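You operate a simulated robot arm through the tools that you are given. There is no shell and no other tool. Be economical: measure what you need, move in short steps, check, and stop when the job is done.

Carry out the task below with a simulated two-armed robot. There is one attempt and no reset: what you move stays moved.

## Task
Carry the grey tote with both arms and set it on the bottom shelf of the blue rack.

Only the result counts: the job must be done as asked and must still hold three seconds after the hand-in. Knocking over, shifting, dropping, spilling or breaking anything else fails it.

## Robot
Two 7-joint arms with two-finger parallel grippers on one trunk, on a base that drives. Base frame: it is fixed to the floor where the robot stands at the start and does not move with it; the origin is under the middle of the robot, x ahead of it, y to its left, z up. Units: m, degrees, N and s.
The left shoulder is at the start at [0.073, 0.182, 1.086], the right one opposite. With the tool pointing down near the work surface each hand reaches from about 0.3 to 0.76 m from the robot's upright axis, wherever it stands, measured 20 degrees to its own side. Places, roughly: bottom shelf of the blue rack [-2.4, 2.5, 0.2]. Payload 3.91 kg a hand.
Tool frame (each hand has its own): the origin (TCP) lies between the finger pads and is the grasp point; the fingertips stand 0.03 m ahead of it; z points along the fingers, y is the line along which they close. Largest opening 0.11 m; finger width 0.02, thickness 0.01; the body of the gripper, 0.048 by 0.112 m, starts 0.055 m behind the TCP.
Orientation is that of the tool frame in the base frame, as a unit quaternion [x, y, z, w]. With the fingers straight down and closing along the base's y, the tool's x points along the base's -x, its y along +y and its z along -z.

## Interface
- The arms move only by the tool jog_arm. It takes "left_moves", "right_moves" or both (then of equal length, played together; a hand with none holds still); each is a list of rows, each a list of 2 entries, a list of its own where there are three numbers: the shift along the tool's x, y, z in units of 40 mm (1.0 is 40 mm), then the turn, a rotation vector about the tool's x, y, z in units of 6 degrees (1.0 is 6 degrees). In form: [[[x, y, z], [wx, wy, wz]], ...]. A call has 1 to 8 rows; each row shifts and turns the commanded pose from where the row before left it, along the tool's axes as they then stand. "left_jaw" and "right_jaw" are, for a hand that has rows, the opening, from 0 (shut) to 1 (fully open), set as the call begins (left out, the last holds). A call with a number of a shift or a turn outside -1 to 1 is refused whole. Rows are played at 5 a second. More than 0.05 m and 8.6 degrees between two rows, or a gripper value outside its range, and nothing of the call is played. Where a pose cannot be reached the arm comes as near as it can. A force on the tool above 40 N (or 10 N above the force at the start of the call, whichever is more), or a blocked arm, ends the call early, and 0.2 s more pass. The fingers move at their own pace (about 0.072 m/s each) and stop on an object; they squeeze with about 24 N. The grip force told is the motor's: it shows also when the fingers shut on nothing. Time passes only in rows, and 0.2 s behind the last, so rows that do not move let the fingers close. The reply holds the time, the measured pose of the TCP, the force on the tool along the base axes, the opening and the grip force, in the units named above and with some noise, with the torque about the TCP (base axes, N m) and any sound that the robot's microphone picked up.
- Cameras (640 x 400 px; columns grow to the right, rows downward): "scene" is now at [0.21, 0.0292, 1.2604]; the picture's right is [0.35, -0.94, 0.00], its down [-0.63, -0.24, -0.74] and it looks along [0.69, 0.26, -0.67] (base axes); focal length 214 px, centre (320, 200). "left" rides on the left gripper at [0.072, -0.017, -0.103] in its tool frame; the picture's right is [0.23, 0.97, 0.00], its down [-0.76, 0.18, -0.62] and it looks along [-0.61, 0.14, 0.78] (tool axes); focal length 222 px, centre (320, 200). "right" rides on the right gripper at [0.072, 0.017, -0.103] in its tool frame; the picture's right is [-0.23, 0.97, 0.00], its down [-0.76, -0.18, -0.62] and it looks along [-0.61, -0.14, 0.78] (tool axes); focal length 222 px, centre (320, 200). There is no depth. A picture from a camera that has moved, and an enlarged one, comes with that camera's place and axes in the base frame and with its lens.
- capture(camera): a new picture of that camera. It takes no simulated time.
- move_column(by): slides the trunk up (or, below 0, down) by that many m; the arms and the scene camera ride with it, the base frame stays. It gives what a move gives, with no picture.
- drive_base(legs): drives the robot by 1 to 6 legs, each [ahead, left, turn to the left] in m, m and degrees, along the robot's own axes; the way and the turn of a leg run together, so that a leg with both is an arc; at most 1.5 m and 180 degrees a leg. The arms and the cameras ride along, it lands a little off, and it stops where it bumps. It gives what a move gives.
- turn_head(pan, tilt): turns the head with the scene camera to pan (to the left, within 80 degrees either way) and tilt (down, from -29 to 69), counted from straight ahead of the robot. It gives what a move gives.
- close_up(camera, box): a new picture of the part [left, top, right, bottom] of that camera's present view, enlarged. It takes no simulated time.
- job_done(): hands the job in; it is judged then, once.

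Go step by step. Nothing tells you exact positions but the pictures and the camera data: compare them with the known pose of the tool, close in by small moves and look again before you grip or let go. The budget is 120 turns and 92 pictures, counting those below and the enlarged ones. Unless the task says otherwise, let go and move clear before handing in, and close with one line.

The tools are called after "Call:" as a command line: name --argument value ..., lists and objects as JSON in quotes. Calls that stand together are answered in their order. jog_arm: Moves the arms, as the interface text tells. Its arguments: {"type":"object","properties":{"left_moves":{"type":"array","items":{"type":"array"}},"left_jaw":{"type":"number"},"right_moves":{"type":"array","items":{"type":"array"}},"right_jaw":{"type":"number"}},"required":[]} The other tools are called the same way: move_column (by) slides the trunk up or down; drive_base (legs) drives the base; turn_head (pan, tilt) turns the head that bears the scene camera; capture (camera) takes a picture; close_up (camera, box) takes an enlarged picture of a part of a camera's view; job_done () hands the job in.

At the start:

```text
clock: 0.0
left_tcp_pos: [0.4272, 0.3466, 1.1255]
left_tcp_rot: [-0.001, 1.0, 0.001, 0.0]
left_contact_force: [-0.8, 0.5, -0.3]
left_torque: [-0.03, 0.04, 0.01]
left_grip_width: 0.1099
left_finger_force: 0.1
right_tcp_pos: [0.4207, -0.0987, 1.0959]
right_tcp_rot: [0.0, 1.0, 0.001, 0.0]
right_contact_force: [0.1, 0.0, -0.7]
right_torque: [0.0, 0.0, 0.01]
right_grip_width: 0.1101
right_finger_force: 0.0
trunk travel left (down, up): [-0.35, 0.164]
robot x, y, heading: [-0.0015, 0.0032, -0.1]
head pan, tilt: [20.6, 42.3]
```

scene: 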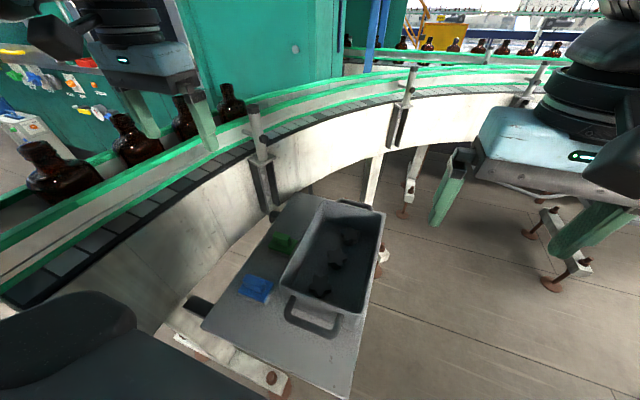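
right: 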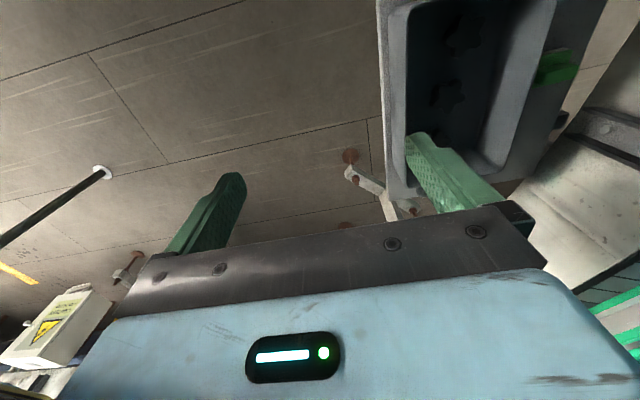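
left: 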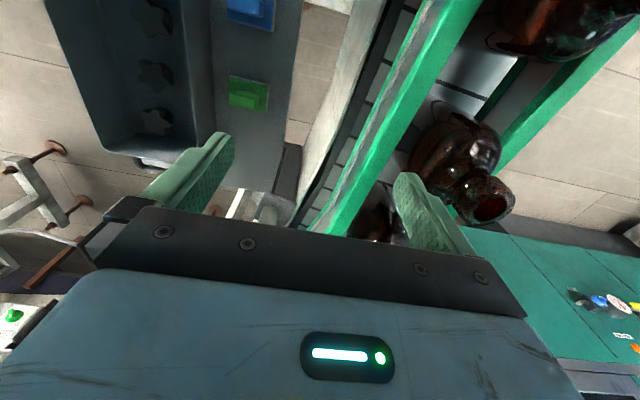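

The tote stands on a small table, with its rim at about z 0.84, x 0.37–0.65 and y 0.01–0.18, and a handle at each x end. I'll look closer at the tote before moving.

Call:
close_up --camera "scene" --box '[180, 170, 420, 400]'

Call:
turn_head --pan -40 --tilt 30

Call:
capture --camera "scene"

```text
1.74 times, centred on (300, 285) of scene
camera zoom: at [0.21, 0.0292, 1.2604], right [0.35, -0.94, 0.0], down [-0.63, -0.24, -0.74], along [0.69, 0.26, -0.67], focal length 373 px, centre (355, 52)
```

zoom: 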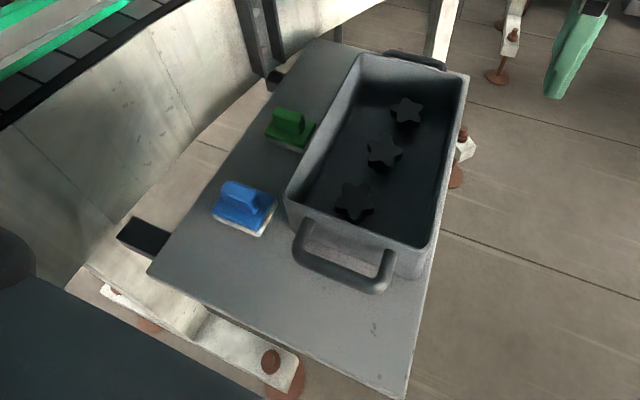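

```text
clock: 1.3
left_tcp_pos: [0.4283, 0.3471, 1.1255]
left_tcp_rot: [0.0, 1.0, 0.0, 0.0]
left_contact_force: [-0.4, 0.1, -0.5]
left_torque: [0.04, -0.01, 0.03]
left_grip_width: 0.1099
left_finger_force: 0.0
right_tcp_pos: [0.4201, -0.0975, 1.0952]
right_tcp_rot: [0.0, 1.0, 0.0, -0.001]
right_contact_force: [-0.2, 0.1, -0.3]
right_torque: [-0.01, 0.04, -0.01]
right_grip_width: 0.1101
right_finger_force: 0.0
trunk travel left (down, up): [-0.35, 0.164]
robot x, y, heading: [0.0033, 0.0013, -0.2]
head pan, tilt: [-40.0, 30.0]
```

```text
87 pictures are left
camera scene: at [0.2013, -0.0582, 1.2791], right [-0.64, -0.77, 0.0], down [-0.38, 0.32, -0.87], along [0.66, -0.56, -0.5], focal length 214 px, centre (320, 200)
```

scene: 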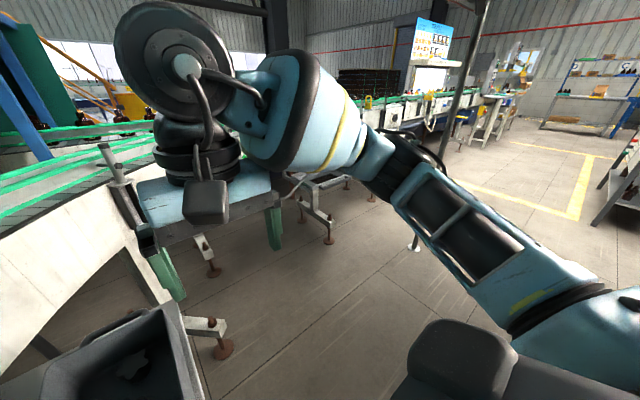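

I need to see the surroundings and the rack before I choose a grasp. I'll look to the left as far as the head turns.

Call:
turn_head --pan 80 --tilt 20

Call:
capture --camera "scene"

Call:
turn_head --pan -80 --tilt 20

Call:
capture --camera "scene"

```text
clock: 3.3
left_tcp_pos: [0.4276, 0.3469, 1.1262]
left_tcp_rot: [0.0, 1.0, 0.0, 0.0]
left_contact_force: [-0.2, 0.5, -0.8]
left_torque: [0.0, 0.01, 0.0]
left_grip_width: 0.1097
left_finger_force: 0.1
right_tcp_pos: [0.4209, -0.0986, 1.0957]
right_tcp_rot: [0.001, 1.0, -0.001, -0.001]
right_contact_force: [0.7, -0.6, 0.7]
right_torque: [0.0, 0.01, 0.02]
right_grip_width: 0.1101
right_finger_force: 0.0
trunk travel left (down, up): [-0.35, 0.164]
robot x, y, heading: [-0.0032, -0.0002, 0.1]
head pan, tilt: [80.0, 20.0]
```

```text
86 pictures are left
camera scene: at [0.1482, 0.0916, 1.2952], right [0.98, -0.17, 0.0], down [-0.06, -0.34, -0.94], along [0.16, 0.93, -0.34], focal length 214 px, centre (320, 200)
```

scene: 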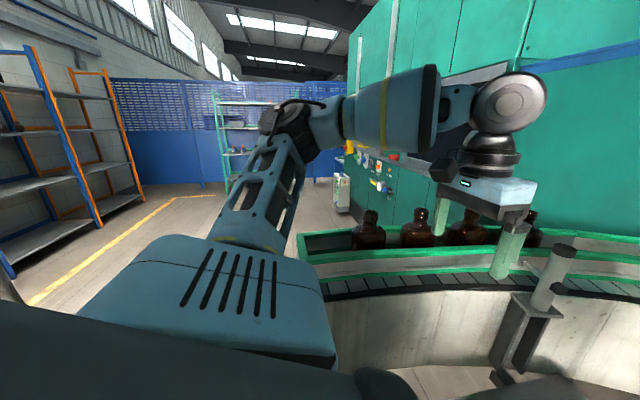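

```text
clock: 5.8
left_tcp_pos: [0.4265, 0.3467, 1.1244]
left_tcp_rot: [0.0, 1.0, 0.0, 0.0]
left_contact_force: [1.0, -0.4, 0.0]
left_torque: [0.0, -0.03, -0.01]
left_grip_width: 0.1099
left_finger_force: 0.0
right_tcp_pos: [0.4218, -0.0987, 1.0951]
right_tcp_rot: [0.0, 1.0, 0.0, 0.0]
right_contact_force: [0.2, 1.4, -0.1]
right_torque: [-0.02, 0.03, -0.01]
right_grip_width: 0.1101
right_finger_force: 0.0
trunk travel left (down, up): [-0.35, 0.164]
robot x, y, heading: [0.0019, -0.0006, 0.2]
head pan, tilt: [-80.0, 20.0]
```

```text
85 pictures are left
camera scene: at [0.1482, -0.0918, 1.2952], right [-0.98, -0.17, 0.0], down [-0.06, 0.34, -0.94], along [0.16, -0.93, -0.34], focal length 214 px, centre (320, 200)
```

scene: 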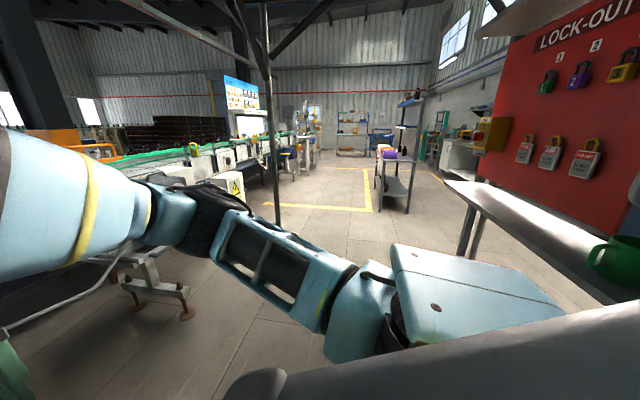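

The blue rack is at the left rear, and there's a bench close behind the robot on its right. I'll move to the south side of the table (y below 0) and face +y, so that one handle lies to the left and the other to the right.

Call:
drive_base --legs '[[0, -0.65, 0], [0.5, 0, 0]]'

Call:
turn_head --pan 70 --tilt 35

Call:
capture --camera "scene"

```text
clock: 14.5
left_tcp_pos: [0.9264, -0.3, 1.1257]
left_tcp_rot: [-0.007, 1.0, 0.0, 0.0]
left_contact_force: [0.3, 0.0, 0.4]
left_torque: [0.05, 0.01, 0.03]
left_grip_width: 0.1103
left_finger_force: 0.0
right_tcp_pos: [0.9238, -0.7445, 1.0951]
right_tcp_rot: [-0.007, 1.0, 0.0, 0.0]
right_contact_force: [-0.5, -0.2, -0.6]
right_torque: [0.02, 0.0, 0.0]
right_grip_width: 0.1101
right_finger_force: 0.1
trunk travel left (down, up): [-0.35, 0.164]
robot x, y, heading: [0.5012, -0.6503, 0.8]
head pan, tilt: [-80.0, 20.0]
```

```text
clock: 16.9
left_tcp_pos: [0.9256, -0.2999, 1.1267]
left_tcp_rot: [-0.007, 1.0, 0.0, 0.0]
left_contact_force: [0.3, 0.3, 0.6]
left_torque: [0.0, 0.0, -0.01]
left_grip_width: 0.1098
left_finger_force: 0.0
right_tcp_pos: [0.9253, -0.744, 1.0956]
right_tcp_rot: [-0.007, 1.0, 0.0, 0.001]
right_contact_force: [0.3, 0.9, -0.2]
right_torque: [0.01, 0.02, 0.0]
right_grip_width: 0.1101
right_finger_force: 0.0
trunk travel left (down, up): [-0.35, 0.164]
robot x, y, heading: [0.5016, -0.6561, 0.8]
head pan, tilt: [70.0, 35.0]
```

```text
84 pictures are left
camera scene: at [0.6633, -0.5675, 1.2714], right [0.94, -0.33, 0.0], down [-0.19, -0.54, -0.82], along [0.27, 0.77, -0.57], focal length 214 px, centre (320, 200)
```

scene: 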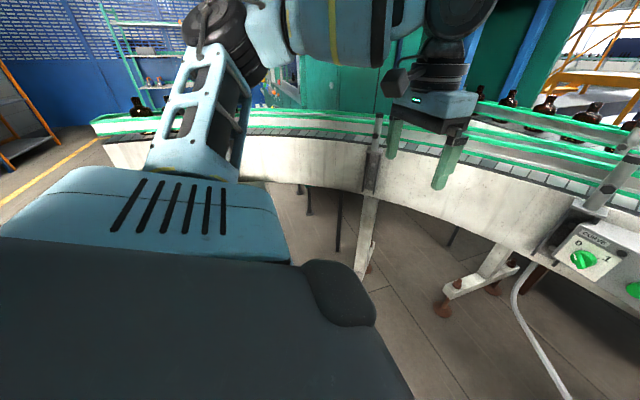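

The space is clear and the arm sweeps well above the tote. I'll turn left to face the table.

Call:
drive_base --legs '[[0, 0, 89.2]]'

Call:
turn_head --pan 0 --tilt 42

Call:
capture --camera "scene"

```text
clock: 21.1
left_tcp_pos: [0.145, -0.2342, 1.1251]
left_tcp_rot: [0.716, -0.698, 0.0, 0.0]
left_contact_force: [0.7, 0.6, 0.1]
left_torque: [-0.02, -0.01, 0.01]
left_grip_width: 0.1099
left_finger_force: 0.0
right_tcp_pos: [0.5893, -0.2291, 1.0947]
right_tcp_rot: [0.717, -0.698, 0.0, 0.0]
right_contact_force: [0.4, -0.1, -0.8]
right_torque: [0.04, 0.0, -0.03]
right_grip_width: 0.1101
right_finger_force: 0.0
trunk travel left (down, up): [-0.35, 0.164]
robot x, y, heading: [0.5019, -0.6559, 91.5]
head pan, tilt: [70.0, 35.0]
```

```text
clock: 22.6
left_tcp_pos: [0.1452, -0.2343, 1.1263]
left_tcp_rot: [0.716, -0.698, -0.001, 0.0]
left_contact_force: [-0.3, 0.2, -0.2]
left_torque: [-0.02, -0.02, -0.01]
left_grip_width: 0.11
left_finger_force: 0.0
right_tcp_pos: [0.59, -0.2276, 1.095]
right_tcp_rot: [0.717, -0.697, 0.0, 0.002]
right_contact_force: [0.6, -0.1, 0.6]
right_torque: [-0.05, 0.02, 0.01]
right_grip_width: 0.1098
right_finger_force: 0.0
trunk travel left (down, up): [-0.35, 0.164]
robot x, y, heading: [0.5027, -0.6542, 91.4]
head pan, tilt: [0.0, 42.0]
```

```text
83 pictures are left
camera scene: at [0.4967, -0.437, 1.2609], right [1.0, 0.03, 0.0], down [0.02, -0.67, -0.74], along [-0.02, 0.74, -0.67], focal length 214 px, centre (320, 200)
```

scene: 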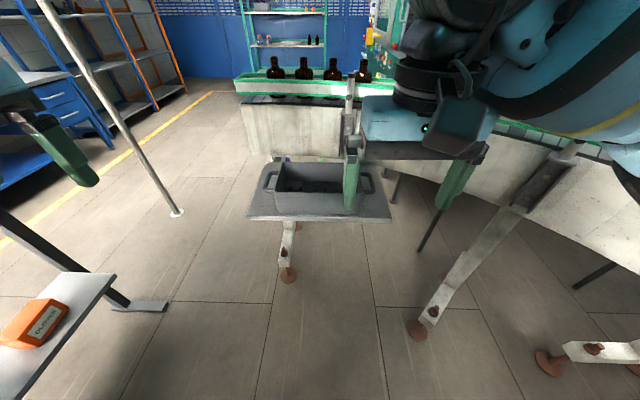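

I now face the tote, with one handle on each side. I'll zoom in to measure it before closing the distance.

Call:
close_up --camera "scene" --box '[230, 140, 410, 240]'

Call:
turn_head --pan 60 --tilt 25

Call:
capture --camera "scene"

```text
3.56 times, centred on (320, 190) of scene
camera zoom: at [0.4967, -0.437, 1.2609], right [1.0, 0.03, 0.0], down [0.02, -0.67, -0.74], along [-0.02, 0.74, -0.67], focal length 763 px, centre (320, 236)
```

zoom: 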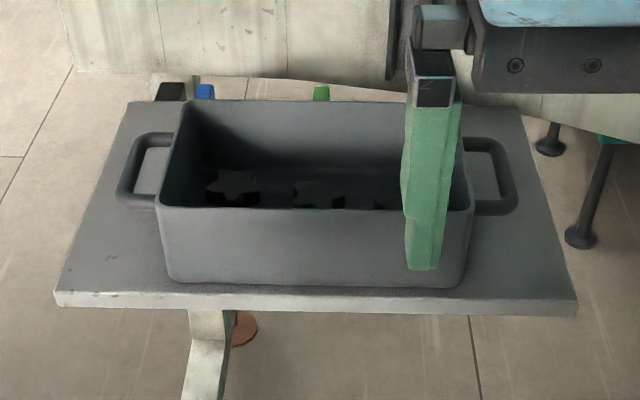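

```text
clock: 23.9
left_tcp_pos: [0.1438, -0.2329, 1.1259]
left_tcp_rot: [0.716, -0.698, 0.0, 0.0]
left_contact_force: [-0.8, -0.4, -0.4]
left_torque: [-0.01, 0.01, 0.0]
left_grip_width: 0.1103
left_finger_force: 0.1
right_tcp_pos: [0.5886, -0.2299, 1.0957]
right_tcp_rot: [0.716, -0.698, 0.0, 0.0]
right_contact_force: [0.1, -0.2, 0.6]
right_torque: [-0.01, -0.04, 0.01]
right_grip_width: 0.1099
right_finger_force: 0.0
trunk travel left (down, up): [-0.35, 0.164]
robot x, y, heading: [0.5058, -0.6532, 91.5]
head pan, tilt: [60.0, 25.0]
```

```text
81 pictures are left
camera scene: at [0.4181, -0.4766, 1.2871], right [0.48, 0.88, 0.0], down [0.37, -0.2, -0.91], along [-0.8, 0.43, -0.42], focal length 214 px, centre (320, 200)
```

scene: 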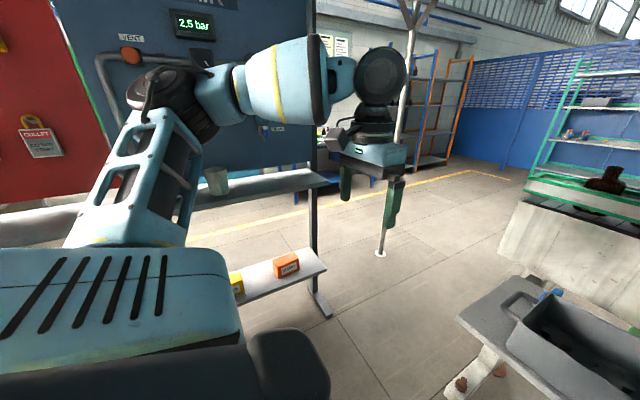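

The handle bars lie at about z 0.864 and y 0.08, with x 0.318 on the left and 0.642 on the right; the rim is at z 0.887. I'll square up and move to about 0.5 m from the tote.

Call:
drive_base --legs '[[0, 0, -1.4], [0.24, 0.022, 0]]'

Call:
turn_head --pan 0 --tilt 55

Call:
capture --camera "scene"

Call:
capture --camera "left"

```text
clock: 26.0
left_tcp_pos: [0.1336, 0.0156, 1.1248]
left_tcp_rot: [-0.707, 0.707, 0.0, 0.0]
left_contact_force: [-0.1, 0.1, -0.4]
left_torque: [-0.03, 0.02, 0.0]
left_grip_width: 0.1101
left_finger_force: 0.1
right_tcp_pos: [0.5776, 0.0085, 1.095]
right_tcp_rot: [-0.707, 0.708, 0.0, -0.001]
right_contact_force: [0.5, 0.1, -0.9]
right_torque: [0.02, -0.01, -0.04]
right_grip_width: 0.1101
right_finger_force: 0.1
trunk travel left (down, up): [-0.35, 0.164]
robot x, y, heading: [0.4821, -0.4115, 89.9]
head pan, tilt: [60.0, 25.0]
```

```text
clock: 27.3
left_tcp_pos: [0.1342, 0.0152, 1.1265]
left_tcp_rot: [0.707, -0.707, -0.001, -0.001]
left_contact_force: [-0.4, -0.6, 0.0]
left_torque: [0.0, -0.03, 0.03]
left_grip_width: 0.11
left_finger_force: 0.1
right_tcp_pos: [0.5778, 0.0086, 1.0962]
right_tcp_rot: [-0.707, 0.707, 0.0, 0.0]
right_contact_force: [0.1, -0.6, -0.3]
right_torque: [0.02, 0.01, -0.02]
right_grip_width: 0.1101
right_finger_force: 0.1
trunk travel left (down, up): [-0.35, 0.164]
robot x, y, heading: [0.4772, -0.4119, 90.1]
head pan, tilt: [0.0, 55.0]
```

```text
80 pictures are left
camera scene: at [0.48, -0.2087, 1.2432], right [1.0, 0.0, 0.0], down [0.0, -0.82, -0.57], along [0.0, 0.57, -0.82], focal length 214 px, centre (320, 200)
```

scene: 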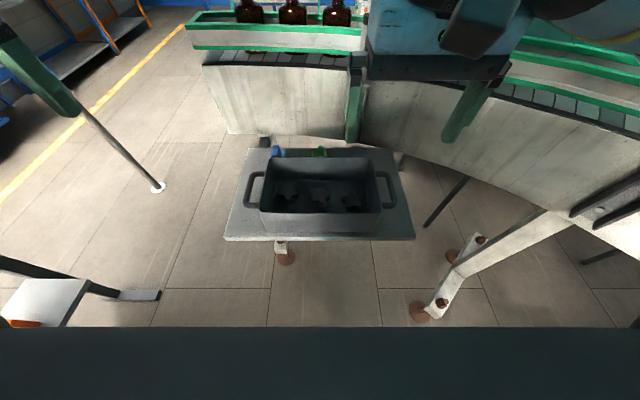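

```text
79 pictures are left
camera left: at [0.1511, -0.0565, 1.2302], right [-0.97, -0.23, 0.0], down [-0.18, 0.76, 0.62], along [-0.14, 0.61, -0.78], focal length 222 px, centre (320, 200)
```

left: 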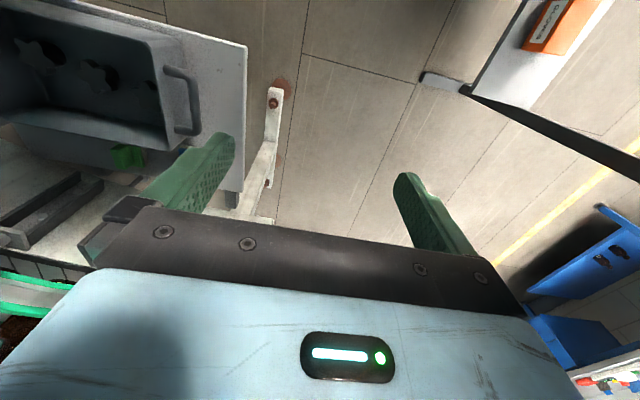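

The estimates agree. I'll tilt both hands 30° forward, bring them over the handle bars and narrow the jaws to fit the handle loops.

Call:
jog_arm --left_moves '[[[0, -0.92, 0], [0, -1, 0]], [[0, -0.92, 0], [0, -1, 0]], [[0, -0.92, 0], [0, -1, 0]], [[0, -0.92, 0], [0, -1, 0]], [[0, -0.92, 0], [0, -1, 0]]]' --right_moves '[[[0, -0.31, 0], [0, -1, 0]], [[0, -0.31, 0], [0, -1, 0]], [[0, -0.31, 0], [0, -1, 0]], [[0, -0.31, 0], [0, -1, 0]], [[0, -0.31, 0], [0, -1, 0]]]' --left_jaw 0.3 --right_jaw 0.3

Call:
capture --camera "scene"

```text
clock: 28.5
left_tcp_pos: [0.319, 0.0179, 1.1245]
left_tcp_rot: [0.683, -0.683, -0.184, -0.184]
left_contact_force: [0.9, 0.5, 0.3]
left_torque: [0.0, 0.0, 0.01]
left_grip_width: 0.0331
left_finger_force: 0.0
right_tcp_pos: [0.642, 0.0078, 1.0945]
right_tcp_rot: [-0.682, 0.684, 0.183, 0.184]
right_contact_force: [0.3, 0.3, 0.4]
right_torque: [-0.02, 0.0, -0.01]
right_grip_width: 0.0331
right_finger_force: 0.0
trunk travel left (down, up): [-0.35, 0.164]
robot x, y, heading: [0.4801, -0.4131, 90.0]
head pan, tilt: [0.0, 55.0]
```

```text
78 pictures are left
camera scene: at [0.4811, -0.2086, 1.2431], right [1.0, 0.0, 0.0], down [0.0, -0.82, -0.57], along [0.0, 0.57, -0.82], focal length 214 px, centre (320, 200)
```

scene: 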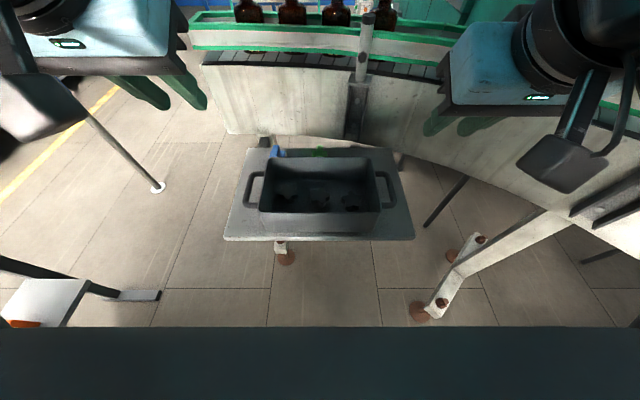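

Both hands are tilted and laterally in line with the bars. I'll lower them to hover about 0.1 m above the handles.

Call:
jog_arm --left_moves '[[[0.144, 0, 0.87], [0, 0, 0]], [[0.144, 0, 0.87], [0, 0, 0]], [[0.144, 0, 0.87], [0, 0, 0]], [[0.144, 0, 0.87], [0, 0, 0]], [[0.144, 0, 0.87], [0, 0, 0]]]' --right_moves '[[[0.026, 0, 0.765], [0, 0, 0]], [[0.026, 0, 0.765], [0, 0, 0]], [[0.026, 0, 0.765], [0, 0, 0]], [[0.026, 0, 0.765], [0, 0, 0]], [[0.026, 0, 0.765], [0, 0, 0]]]'

Call:
close_up --camera "scene" --box '[200, 110, 440, 260]'

Call:
capture --camera "left"

Call:
capture --camera "right"

```text
clock: 29.7
left_tcp_pos: [0.3172, 0.0797, 0.9603]
left_tcp_rot: [-0.683, 0.683, 0.183, 0.183]
left_contact_force: [-0.1, -0.1, 0.2]
left_torque: [-0.02, -0.02, -0.02]
left_grip_width: 0.0332
left_finger_force: 0.1
right_tcp_pos: [0.6393, 0.0809, 0.9602]
right_tcp_rot: [0.683, -0.683, -0.183, -0.183]
right_contact_force: [0.9, 0.1, 0.0]
right_torque: [-0.01, 0.04, -0.02]
right_grip_width: 0.0331
right_finger_force: 0.1
trunk travel left (down, up): [-0.35, 0.164]
robot x, y, heading: [0.4806, -0.4135, 90.0]
head pan, tilt: [0.0, 55.0]
```

```text
2.67 times, centred on (320, 185) of scene
camera zoom: at [0.48, -0.2076, 1.2429], right [1.0, 0.0, 0.0], down [0.0, -0.82, -0.57], along [0.0, 0.57, -0.82], focal length 572 px, centre (320, 240)
```

zoom: 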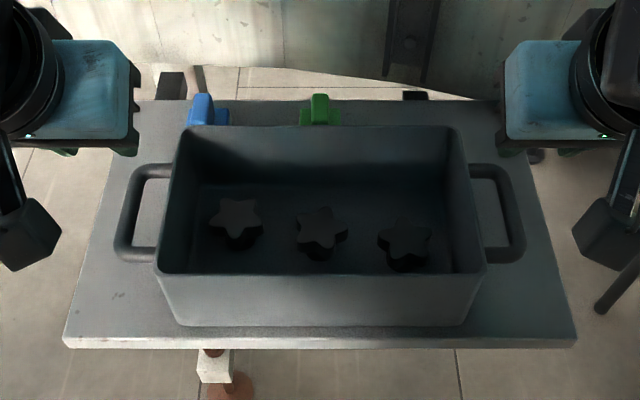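

```text
76 pictures are left
camera left: at [0.3346, -0.0339, 1.0146], right [-0.97, -0.2, -0.11], down [-0.18, 0.35, 0.92], along [-0.14, 0.92, -0.37], focal length 222 px, centre (320, 200)
```

left: 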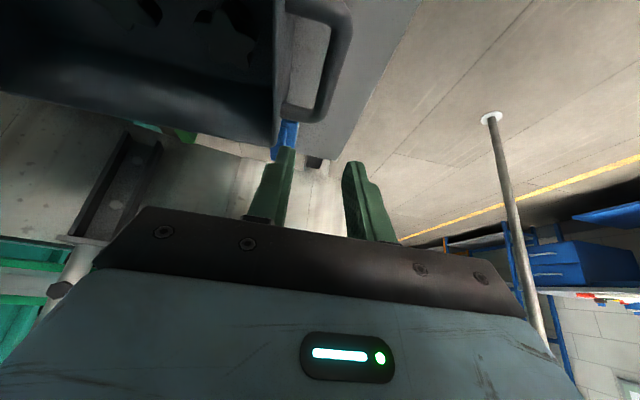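

```text
75 pictures are left
camera right: at [0.6212, -0.0345, 1.0126], right [-0.97, 0.2, 0.11], down [0.18, 0.35, 0.92], along [0.14, 0.92, -0.37], focal length 222 px, centre (320, 200)
```

right: 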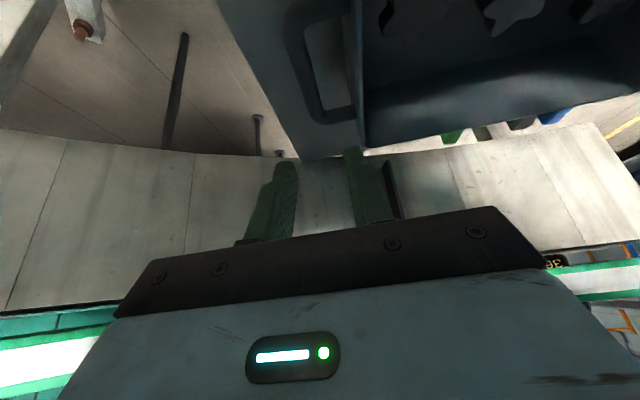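

The bars match at x about 0.3185 and 0.641, y about 0.083 and z about 0.86. The inner fingers will fit in the loops, so I'll descend straight onto the bars.

Call:
jog_arm --left_moves '[[[0.367, -0.01, 0.7], [0, 0, 0]], [[0.367, -0.01, 0.7], [0, 0, 0]], [[0.367, -0.01, 0.7], [0, 0, 0]]]' --right_moves '[[[0.367, -0.01, 0.7], [0, 0, 0]], [[0.367, -0.01, 0.7], [0, 0, 0]], [[0.367, -0.01, 0.7], [0, 0, 0]]]'

Call:
close_up --camera "scene" --box '[200, 110, 440, 260]'

Call:
capture --camera "left"

Call:
capture --camera "right"

```text
clock: 30.5
left_tcp_pos: [0.3197, 0.0841, 0.8664]
left_tcp_rot: [0.683, -0.683, -0.183, -0.183]
left_contact_force: [0.2, 0.2, -0.1]
left_torque: [0.01, 0.04, 0.02]
left_grip_width: 0.0332
left_finger_force: 0.2
right_tcp_pos: [0.6392, 0.0841, 0.8657]
right_tcp_rot: [0.683, -0.683, -0.183, -0.183]
right_contact_force: [0.4, 0.3, -0.1]
right_torque: [0.0, 0.03, -0.02]
right_grip_width: 0.033
right_finger_force: 0.0
trunk travel left (down, up): [-0.35, 0.164]
robot x, y, heading: [0.4789, -0.4128, 89.8]
head pan, tilt: [0.0, 55.0]
```

```text
2.67 times, centred on (320, 185) of scene
camera zoom: at [0.48, -0.2079, 1.243], right [1.0, 0.0, 0.0], down [0.0, -0.82, -0.57], along [0.0, 0.57, -0.82], focal length 572 px, centre (320, 240)
```

zoom: 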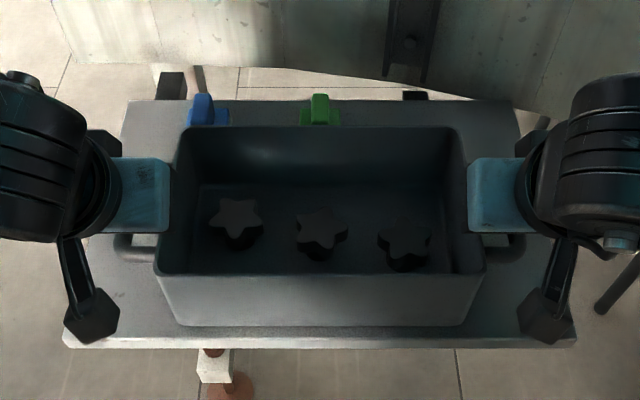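

```text
73 pictures are left
camera left: at [0.3369, -0.0299, 0.921], right [-0.97, -0.2, -0.11], down [-0.18, 0.35, 0.92], along [-0.14, 0.92, -0.37], focal length 222 px, centre (320, 200)
```

left: 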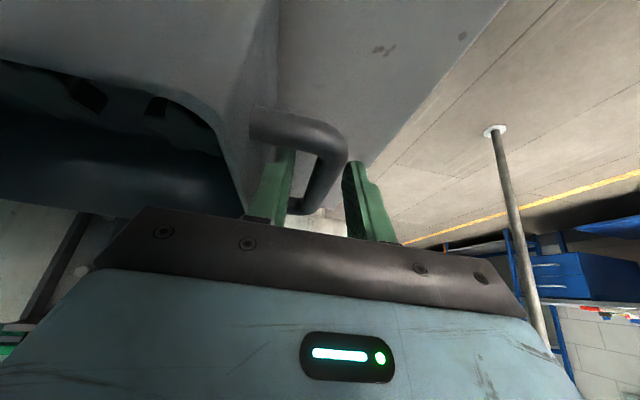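

```text
72 pictures are left
camera right: at [0.6202, -0.0304, 0.9189], right [-0.97, 0.2, 0.11], down [0.18, 0.35, 0.92], along [0.14, 0.92, -0.37], focal length 222 px, centre (320, 200)
```

right: 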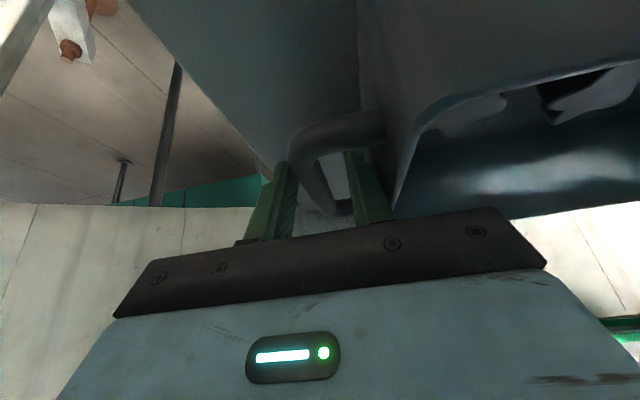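

The fingers straddle both bars, so I'll close both grippers.

Call:
jog_arm --left_moves '[[[0, 0, 0], [0, 0, 0]], [[0, 0, 0], [0, 0, 0]], [[0, 0, 0], [0, 0, 0]]]' --right_moves '[[[0, 0, 0], [0, 0, 0]], [[0, 0, 0], [0, 0, 0]], [[0, 0, 0], [0, 0, 0]]]' --left_jaw 0 --right_jaw 0

Call:
capture --camera "left"

```text
clock: 31.3
left_tcp_pos: [0.3184, 0.083, 0.8678]
left_tcp_rot: [0.683, -0.682, -0.184, -0.183]
left_contact_force: [-1.9, -2.2, 0.9]
left_torque: [0.17, 0.02, 0.36]
left_grip_width: 0.0138
left_finger_force: 24.6
right_tcp_pos: [0.6394, 0.0829, 0.8671]
right_tcp_rot: [0.683, -0.683, -0.184, -0.182]
right_contact_force: [2.4, -1.2, 1.0]
right_torque: [0.13, -0.02, -0.37]
right_grip_width: 0.014
right_finger_force: 24.3
trunk travel left (down, up): [-0.35, 0.164]
robot x, y, heading: [0.4814, -0.413, 90.0]
head pan, tilt: [0.0, 55.0]
```

```text
71 pictures are left
camera left: at [0.3369, -0.0308, 0.9216], right [-0.97, -0.2, -0.11], down [-0.18, 0.35, 0.92], along [-0.14, 0.92, -0.37], focal length 222 px, centre (320, 200)
```

left: 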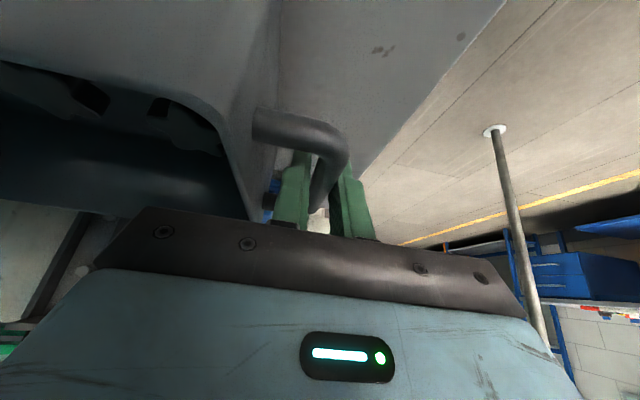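

Both bars are gripped, 14 mm thick. I'll raise the trunk a little to lift the tote and check the grip.

Call:
move_column --by 0.05

Call:
capture --camera "scene"

Call:
capture --camera "left"

```text
clock: 32.2
left_tcp_pos: [0.3201, 0.0804, 0.9156]
left_tcp_rot: [-0.682, 0.684, 0.182, 0.184]
left_contact_force: [15.7, 0.4, -2.2]
left_torque: [0.18, -0.09, 0.43]
left_grip_width: 0.0139
left_finger_force: 23.8
right_tcp_pos: [0.6406, 0.0844, 0.9149]
right_tcp_rot: [0.684, -0.683, -0.184, -0.181]
right_contact_force: [-15.8, 0.2, -3.7]
right_torque: [-0.23, 0.12, -0.3]
right_grip_width: 0.0139
right_finger_force: 24.4
trunk travel left (down, up): [-0.4, 0.114]
robot x, y, heading: [0.4793, -0.4129, 89.8]
head pan, tilt: [0.0, 55.0]
```

```text
70 pictures are left
camera scene: at [0.4801, -0.2258, 1.2973], right [1.0, 0.0, 0.0], down [0.0, -0.82, -0.57], along [0.0, 0.57, -0.82], focal length 214 px, centre (320, 200)
```

scene: 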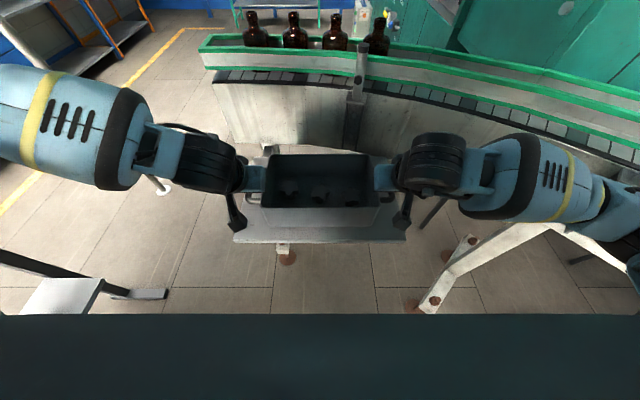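

```text
69 pictures are left
camera left: at [0.337, -0.0324, 0.9698], right [-0.97, -0.19, -0.12], down [-0.18, 0.35, 0.92], along [-0.14, 0.92, -0.37], focal length 222 px, centre (320, 200)
```

left: 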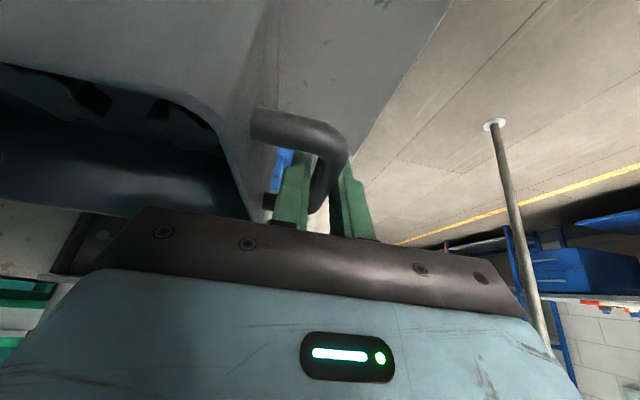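

The tote is lifted and hanging level. I'll ease the slight stretch between the hands, raise the trunk further and check how wide the elbows are for the trip.

Call:
jog_arm --left_moves '[[[0, -0.04, 0], [0, 0, 0]]]' --right_moves '[[[0, 0.04, 0], [0, 0, 0]]]'

Call:
move_column --by 0.06

Call:
turn_head --pan 50 --tilt 35

Call:
capture --camera "scene"

```text
clock: 32.6
left_tcp_pos: [0.3199, 0.0816, 0.9152]
left_tcp_rot: [0.684, -0.682, -0.184, -0.182]
left_contact_force: [8.7, 0.9, -2.5]
left_torque: [-0.05, -0.03, 0.38]
left_grip_width: 0.0137
left_finger_force: 23.8
right_tcp_pos: [0.6394, 0.0849, 0.914]
right_tcp_rot: [-0.683, 0.683, 0.182, 0.183]
right_contact_force: [-9.3, -1.5, -2.7]
right_torque: [0.06, 0.05, -0.13]
right_grip_width: 0.0137
right_finger_force: 24.2
trunk travel left (down, up): [-0.4, 0.114]
robot x, y, heading: [0.4754, -0.4132, 90.2]
head pan, tilt: [0.0, 55.0]
```

```text
clock: 33.6
left_tcp_pos: [0.3187, 0.0814, 0.9748]
left_tcp_rot: [0.685, -0.682, -0.183, -0.181]
left_contact_force: [3.2, 0.3, -3.5]
left_torque: [-0.13, 0.02, 0.4]
left_grip_width: 0.0142
left_finger_force: 24.3
right_tcp_pos: [0.6406, 0.0862, 0.973]
right_tcp_rot: [-0.683, 0.683, 0.182, 0.183]
right_contact_force: [-3.7, 0.3, -2.7]
right_torque: [0.14, 0.05, -0.24]
right_grip_width: 0.0137
right_finger_force: 23.7
trunk travel left (down, up): [-0.46, 0.054]
robot x, y, heading: [0.4806, -0.4115, 89.8]
head pan, tilt: [0.0, 55.0]
```

```text
clock: 34.8
left_tcp_pos: [0.3202, 0.0819, 0.977]
left_tcp_rot: [0.683, -0.682, -0.184, -0.184]
left_contact_force: [-2.5, 0.0, -2.6]
left_torque: [-0.02, 0.03, 0.44]
left_grip_width: 0.0138
left_finger_force: 24.1
right_tcp_pos: [0.6407, 0.0854, 0.976]
right_tcp_rot: [0.683, -0.683, -0.183, -0.183]
right_contact_force: [2.7, -0.9, -2.6]
right_torque: [-0.01, 0.02, -0.21]
right_grip_width: 0.0136
right_finger_force: 23.8
trunk travel left (down, up): [-0.46, 0.054]
robot x, y, heading: [0.4804, -0.4099, 89.8]
head pan, tilt: [50.0, 35.0]
```

```text
68 pictures are left
camera scene: at [0.4127, -0.2799, 1.3986], right [0.64, 0.77, 0.0], down [0.44, -0.37, -0.82], along [-0.63, 0.53, -0.57], focal length 214 px, centre (320, 200)
```

scene: 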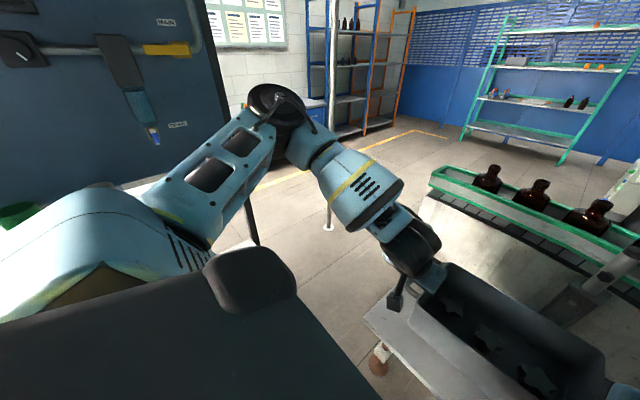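

The left elbow is about 0.45 m out from the centreline at z 1.3. The gap towards the rack, between the white post at (-0.72, 0.77) and the conveyor end at x about 0.08, is tight. I'll back off, raise the tote above bottle height and go through at an angle.

Call:
drive_base --legs '[[-0.2, 0, 0]]'

Call:
move_column --by 0.05

Call:
jog_arm --left_moves '[[[-0.3, 0, -0.52], [0, 0, 0]], [[-0.3, 0, -0.52], [0, 0, 0]], [[-0.3, 0, -0.52], [0, 0, 0]], [[-0.3, 0, -0.52], [0, 0, 0]], [[-0.3, 0, -0.52], [0, 0, 0]], [[-0.3, 0, -0.52], [0, 0, 0]], [[-0.3, 0, -0.52], [0, 0, 0]], [[-0.3, 0, -0.52], [0, 0, 0]]]' --right_moves '[[[-0.3, 0, -0.52], [0, 0, 0]], [[-0.3, 0, -0.52], [0, 0, 0]], [[-0.3, 0, -0.52], [0, 0, 0]], [[-0.3, 0, -0.52], [0, 0, 0]], [[-0.3, 0, -0.52], [0, 0, 0]], [[-0.3, 0, -0.52], [0, 0, 0]], [[-0.3, 0, -0.52], [0, 0, 0]], [[-0.3, 0, -0.52], [0, 0, 0]]]'

Call:
capture --camera "scene"

```text
clock: 36.4
left_tcp_pos: [0.3206, -0.1157, 0.9759]
left_tcp_rot: [-0.683, 0.683, 0.183, 0.183]
left_contact_force: [-8.6, 0.4, -2.6]
left_torque: [0.01, 0.02, 0.42]
left_grip_width: 0.0139
left_finger_force: 23.6
right_tcp_pos: [0.6405, -0.1133, 0.9738]
right_tcp_rot: [-0.682, 0.684, 0.182, 0.184]
right_contact_force: [7.6, -0.8, -2.8]
right_torque: [-0.04, 0.0, -0.26]
right_grip_width: 0.0138
right_finger_force: 24.3
trunk travel left (down, up): [-0.46, 0.054]
robot x, y, heading: [0.4811, -0.6095, 89.8]
head pan, tilt: [50.0, 35.0]
```

```text
clock: 37.3
left_tcp_pos: [0.3211, -0.1138, 1.0245]
left_tcp_rot: [-0.683, 0.683, 0.182, 0.182]
left_contact_force: [1.7, 0.8, -3.2]
left_torque: [-0.16, 0.01, 0.43]
left_grip_width: 0.0139
left_finger_force: 24.4
right_tcp_pos: [0.64, -0.1125, 1.0229]
right_tcp_rot: [-0.683, 0.684, 0.182, 0.181]
right_contact_force: [-1.6, -0.4, -3.0]
right_torque: [0.14, 0.04, -0.28]
right_grip_width: 0.0138
right_finger_force: 23.8
trunk travel left (down, up): [-0.51, 0.004]
robot x, y, heading: [0.4803, -0.6087, 90.2]
head pan, tilt: [50.0, 35.0]
```

```text
clock: 39.1
left_tcp_pos: [0.3208, -0.1157, 1.2178]
left_tcp_rot: [-0.683, 0.683, 0.183, 0.184]
left_contact_force: [4.5, 1.3, -3.4]
left_torque: [0.14, -0.03, 0.46]
left_grip_width: 0.0139
left_finger_force: 24.4
right_tcp_pos: [0.6414, -0.1115, 1.221]
right_tcp_rot: [-0.682, 0.684, 0.182, 0.184]
right_contact_force: [-5.4, -2.2, -3.9]
right_torque: [-0.08, 0.04, -0.17]
right_grip_width: 0.0137
right_finger_force: 24.3
trunk travel left (down, up): [-0.51, 0.004]
robot x, y, heading: [0.4807, -0.6061, 89.8]
head pan, tilt: [50.0, 35.0]
```

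```text
67 pictures are left
camera scene: at [0.4126, -0.5385, 1.4555], right [0.64, 0.77, 0.0], down [0.44, -0.37, -0.82], along [-0.63, 0.53, -0.57], focal length 214 px, centre (320, 200)
```

scene: 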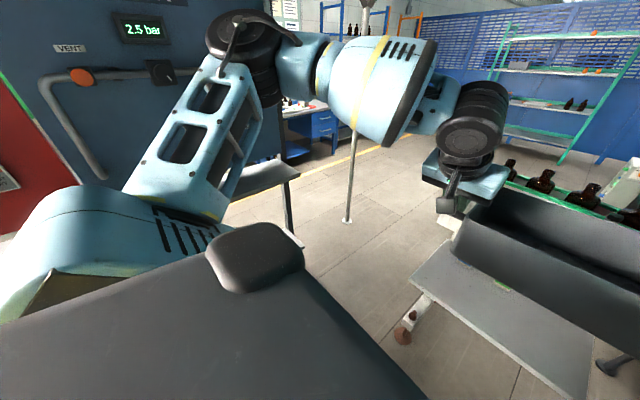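

The tote is at z 1.22 with its bottom near 1.14, clear of the bottle tops. I'll turn to heading 65° and strafe towards the gap.

Call:
drive_base --legs '[[0, 0, -25], [-0.067, 0.498, 0]]'

Call:
turn_head --pan 45 --tilt 40

Call:
capture --camera "scene"

Call:
turn_head --pan -10 --tilt 40

Call:
capture --camera "scene"

```text
clock: 45.3
left_tcp_pos: [0.0637, 0.063, 1.2179]
left_tcp_rot: [-0.516, 0.816, 0.138, 0.218]
left_contact_force: [-3.1, 2.6, -2.9]
left_torque: [-0.07, 0.04, 0.46]
left_grip_width: 0.0141
left_finger_force: 23.8
right_tcp_pos: [0.3531, -0.071, 1.2191]
right_tcp_rot: [-0.516, 0.817, 0.138, 0.218]
right_contact_force: [2.1, -2.1, -2.5]
right_torque: [0.05, -0.02, -0.13]
right_grip_width: 0.0135
right_finger_force: 23.9
trunk travel left (down, up): [-0.51, 0.004]
robot x, y, heading: [-0.0091, -0.4513, 64.7]
head pan, tilt: [50.0, 35.0]
```

```text
clock: 46.0
left_tcp_pos: [0.062, 0.0622, 1.2175]
left_tcp_rot: [-0.517, 0.816, 0.139, 0.219]
left_contact_force: [1.7, -0.1, -2.3]
left_torque: [-0.07, 0.0, 0.46]
left_grip_width: 0.0139
left_finger_force: 24.0
right_tcp_pos: [0.3531, -0.0716, 1.2179]
right_tcp_rot: [-0.515, 0.817, 0.137, 0.219]
right_contact_force: [-1.9, -0.6, -3.1]
right_torque: [0.05, -0.04, -0.14]
right_grip_width: 0.0138
right_finger_force: 24.2
trunk travel left (down, up): [-0.51, 0.004]
robot x, y, heading: [-0.0048, -0.4514, 64.5]
head pan, tilt: [45.0, 40.0]
```

```text
66 pictures are left
camera scene: at [-0.0278, -0.3581, 1.4479], right [0.94, 0.34, 0.0], down [0.22, -0.61, -0.77], along [-0.26, 0.72, -0.64], focal length 214 px, centre (320, 200)
```

scene: 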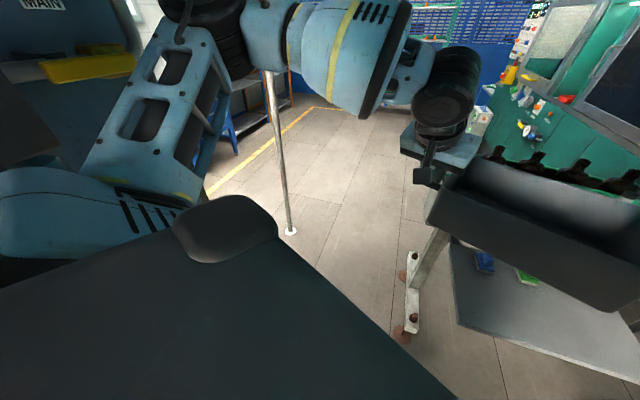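

```text
clock: 47.2
left_tcp_pos: [0.063, 0.0616, 1.2185]
left_tcp_rot: [-0.516, 0.817, 0.139, 0.219]
left_contact_force: [2.3, -0.1, -2.7]
left_torque: [0.01, 0.0, 0.48]
left_grip_width: 0.0134
left_finger_force: 24.0
right_tcp_pos: [0.3525, -0.0717, 1.2193]
right_tcp_rot: [-0.515, 0.817, 0.137, 0.219]
right_contact_force: [-1.1, -1.0, -2.7]
right_torque: [-0.08, -0.02, -0.13]
right_grip_width: 0.0139
right_finger_force: 24.2
trunk travel left (down, up): [-0.51, 0.004]
robot x, y, heading: [-0.0044, -0.4544, 64.9]
head pan, tilt: [-10.0, 40.0]
```

```text
65 pictures are left
camera scene: at [0.0501, -0.3689, 1.4479], right [0.82, -0.58, 0.0], down [-0.37, -0.52, -0.77], along [0.44, 0.62, -0.64], focal length 214 px, centre (320, 200)
```

scene: 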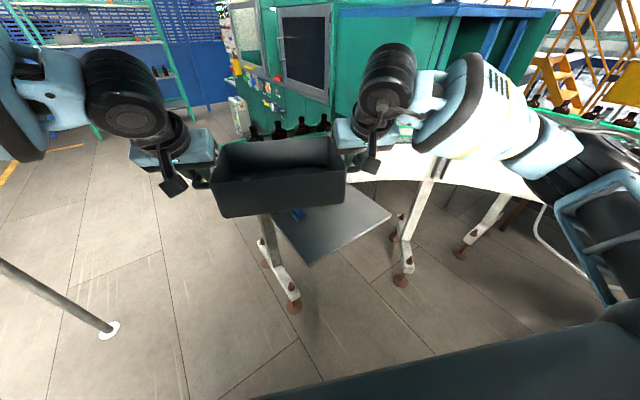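

All clear so far, and the bottle tops are at about z 1.0, below the tote bottom. I'll advance between the bench end and the table leg.

Call:
drive_base --legs '[[0.277, 0.234, 0], [0.272, 0.127, 0]]'

Call:
turn_head --pan 45 --tilt 40

Call:
capture --camera "scene"

Call:
turn_head --pan -20 --tilt 50

Call:
capture --camera "scene"

```text
clock: 51.5
left_tcp_pos: [-0.0224, 0.7163, 1.2173]
left_tcp_rot: [-0.514, 0.818, 0.138, 0.219]
left_contact_force: [0.9, 0.7, -2.7]
left_torque: [-0.02, 0.04, 0.46]
left_grip_width: 0.0139
left_finger_force: 23.9
right_tcp_pos: [0.2681, 0.5809, 1.219]
right_tcp_rot: [-0.513, 0.819, 0.137, 0.219]
right_contact_force: [-1.5, -0.2, -1.8]
right_torque: [0.02, -0.01, -0.1]
right_grip_width: 0.0136
right_finger_force: 24.3
trunk travel left (down, up): [-0.51, 0.004]
robot x, y, heading: [-0.0902, 0.2028, 64.4]
head pan, tilt: [-10.0, 40.0]
```

```text
clock: 52.8
left_tcp_pos: [-0.0215, 0.7172, 1.2182]
left_tcp_rot: [-0.515, 0.817, 0.138, 0.219]
left_contact_force: [1.2, 0.7, -2.6]
left_torque: [-0.04, 0.04, 0.48]
left_grip_width: 0.0139
left_finger_force: 23.6
right_tcp_pos: [0.2682, 0.5821, 1.2191]
right_tcp_rot: [-0.514, 0.818, 0.137, 0.219]
right_contact_force: [-1.2, -0.3, -3.9]
right_torque: [-0.01, 0.01, -0.13]
right_grip_width: 0.014
right_finger_force: 23.6
trunk travel left (down, up): [-0.51, 0.004]
robot x, y, heading: [-0.0911, 0.1976, 64.5]
head pan, tilt: [45.0, 40.0]
```

```text
64 pictures are left
camera scene: at [-0.1135, 0.2973, 1.4478], right [0.94, 0.33, 0.0], down [0.21, -0.61, -0.77], along [-0.25, 0.72, -0.64], focal length 214 px, centre (320, 200)
```

scene: 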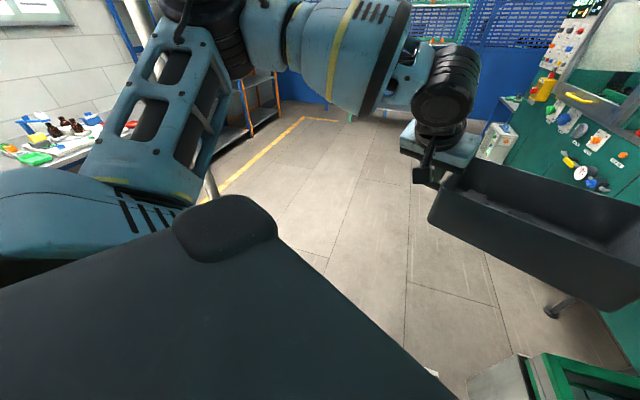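

```text
clock: 54.1
left_tcp_pos: [-0.0213, 0.717, 1.218]
left_tcp_rot: [-0.514, 0.818, 0.138, 0.219]
left_contact_force: [1.6, 0.1, -3.1]
left_torque: [0.05, -0.04, 0.46]
left_grip_width: 0.0141
left_finger_force: 24.3
right_tcp_pos: [0.2679, 0.5808, 1.2191]
right_tcp_rot: [-0.514, 0.818, 0.138, 0.219]
right_contact_force: [-0.6, -0.4, -3.2]
right_torque: [-0.06, 0.0, -0.12]
right_grip_width: 0.0137
right_finger_force: 23.6
trunk travel left (down, up): [-0.51, 0.004]
robot x, y, heading: [-0.0939, 0.2034, 64.3]
head pan, tilt: [-20.0, 50.0]
```

```text
63 pictures are left
camera scene: at [-0.0305, 0.2707, 1.4337], right [0.7, -0.72, 0.0], down [-0.55, -0.54, -0.64], along [0.46, 0.45, -0.77], focal length 214 px, centre (320, 200)
```

scene: 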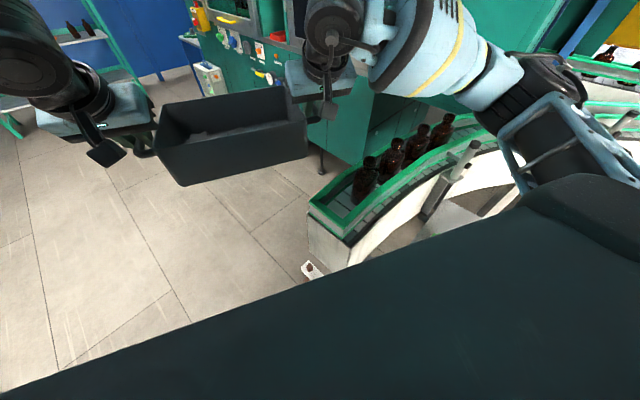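

The conveyor end is at x about 0.2, y 0.40–0.56, so the gap is wider than I feared. I'll drive through it.

Call:
drive_base --legs '[[0.174, 0.216, 0], [0.348, 0.2, 0], [0.4, 0.2, 0]]'

Call:
turn_head --pan 75 --tilt 30

Call:
capture --camera "scene"

```text
clock: 61.1
left_tcp_pos: [-0.1702, 1.8105, 1.2184]
left_tcp_rot: [-0.516, 0.816, 0.139, 0.22]
left_contact_force: [0.5, 1.4, -3.5]
left_torque: [-0.08, -0.01, 0.49]
left_grip_width: 0.0138
left_finger_force: 24.2
right_tcp_pos: [0.119, 1.6764, 1.2186]
right_tcp_rot: [-0.514, 0.818, 0.138, 0.219]
right_contact_force: [-1.6, -0.8, -3.5]
right_torque: [0.02, 0.0, -0.07]
right_grip_width: 0.0137
right_finger_force: 24.1
trunk travel left (down, up): [-0.51, 0.004]
robot x, y, heading: [-0.24, 1.2934, 64.5]
head pan, tilt: [-20.0, 50.0]
```

```text
clock: 62.8
left_tcp_pos: [-0.1705, 1.8116, 1.2173]
left_tcp_rot: [-0.516, 0.817, 0.138, 0.219]
left_contact_force: [1.5, -0.1, -2.0]
left_torque: [0.01, 0.0, 0.46]
left_grip_width: 0.0136
left_finger_force: 24.2
right_tcp_pos: [0.1192, 1.6769, 1.2184]
right_tcp_rot: [-0.514, 0.818, 0.137, 0.22]
right_contact_force: [-0.8, -0.5, -2.9]
right_torque: [-0.08, 0.03, -0.18]
right_grip_width: 0.0137
right_finger_force: 23.7
trunk travel left (down, up): [-0.51, 0.004]
robot x, y, heading: [-0.2445, 1.3011, 64.4]
head pan, tilt: [75.0, 30.0]
```

```text
62 pictures are left
camera scene: at [-0.3025, 1.3704, 1.4632], right [0.65, 0.76, 0.0], down [0.38, -0.33, -0.87], along [-0.66, 0.56, -0.5], focal length 214 px, centre (320, 200)
```

scene: 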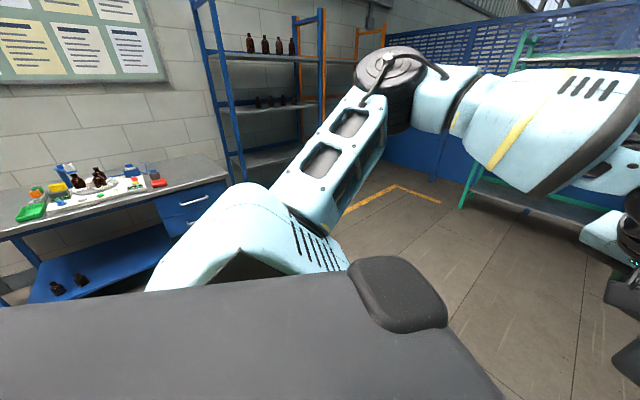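

Through the gap. The blue rack is ahead to the left, with a workbench beside it. I'll move further out and turn to face the rack along -x.

Call:
drive_base --legs '[[0.5, 0.4, 0], [0, 0, 115.5]]'

Call:
turn_head --pan 0 --tilt 20

Call:
capture --camera "scene"

```text
clock: 71.6
left_tcp_pos: [-0.8754, 1.7783, 1.2181]
left_tcp_rot: [0.966, -0.012, -0.259, -0.003]
left_contact_force: [-1.5, 1.4, -2.0]
left_torque: [0.02, 0.03, 0.42]
left_grip_width: 0.0138
left_finger_force: 23.8
right_tcp_pos: [-0.8695, 2.0989, 1.2192]
right_tcp_rot: [0.966, -0.014, -0.258, -0.004]
right_contact_force: [0.7, -0.8, -2.5]
right_torque: [-0.01, -0.03, -0.17]
right_grip_width: 0.0138
right_finger_force: 23.6
trunk travel left (down, up): [-0.51, 0.004]
robot x, y, heading: [-0.3766, 1.925, 178.3]
head pan, tilt: [75.0, 30.0]
```

```text
clock: 73.0
left_tcp_pos: [-0.8754, 1.7783, 1.2169]
left_tcp_rot: [0.966, -0.013, -0.259, -0.003]
left_contact_force: [-1.3, 1.3, -2.8]
left_torque: [0.05, -0.03, 0.48]
left_grip_width: 0.0139
left_finger_force: 24.4
right_tcp_pos: [-0.8707, 2.0981, 1.2191]
right_tcp_rot: [0.966, -0.014, -0.259, -0.004]
right_contact_force: [1.3, -0.4, -2.7]
right_torque: [-0.02, -0.02, -0.12]
right_grip_width: 0.0138
right_finger_force: 24.0
trunk travel left (down, up): [-0.51, 0.004]
robot x, y, heading: [-0.379, 1.9228, 178.5]
head pan, tilt: [0.0, 20.0]
```

```text
61 pictures are left
camera scene: at [-0.486, 1.9265, 1.4793], right [0.03, 1.0, 0.0], down [0.34, -0.01, -0.94], along [-0.94, 0.03, -0.34], focal length 214 px, centre (320, 200)
```

scene: 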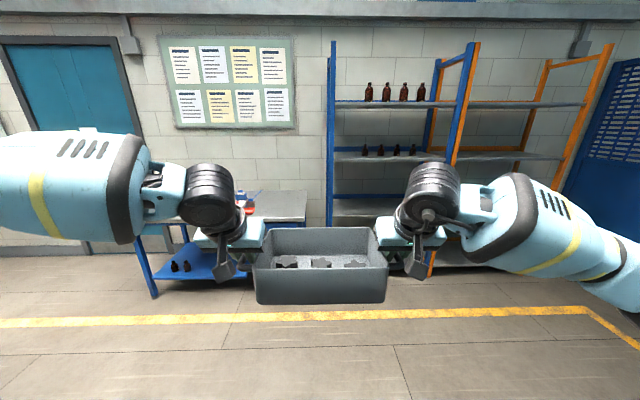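

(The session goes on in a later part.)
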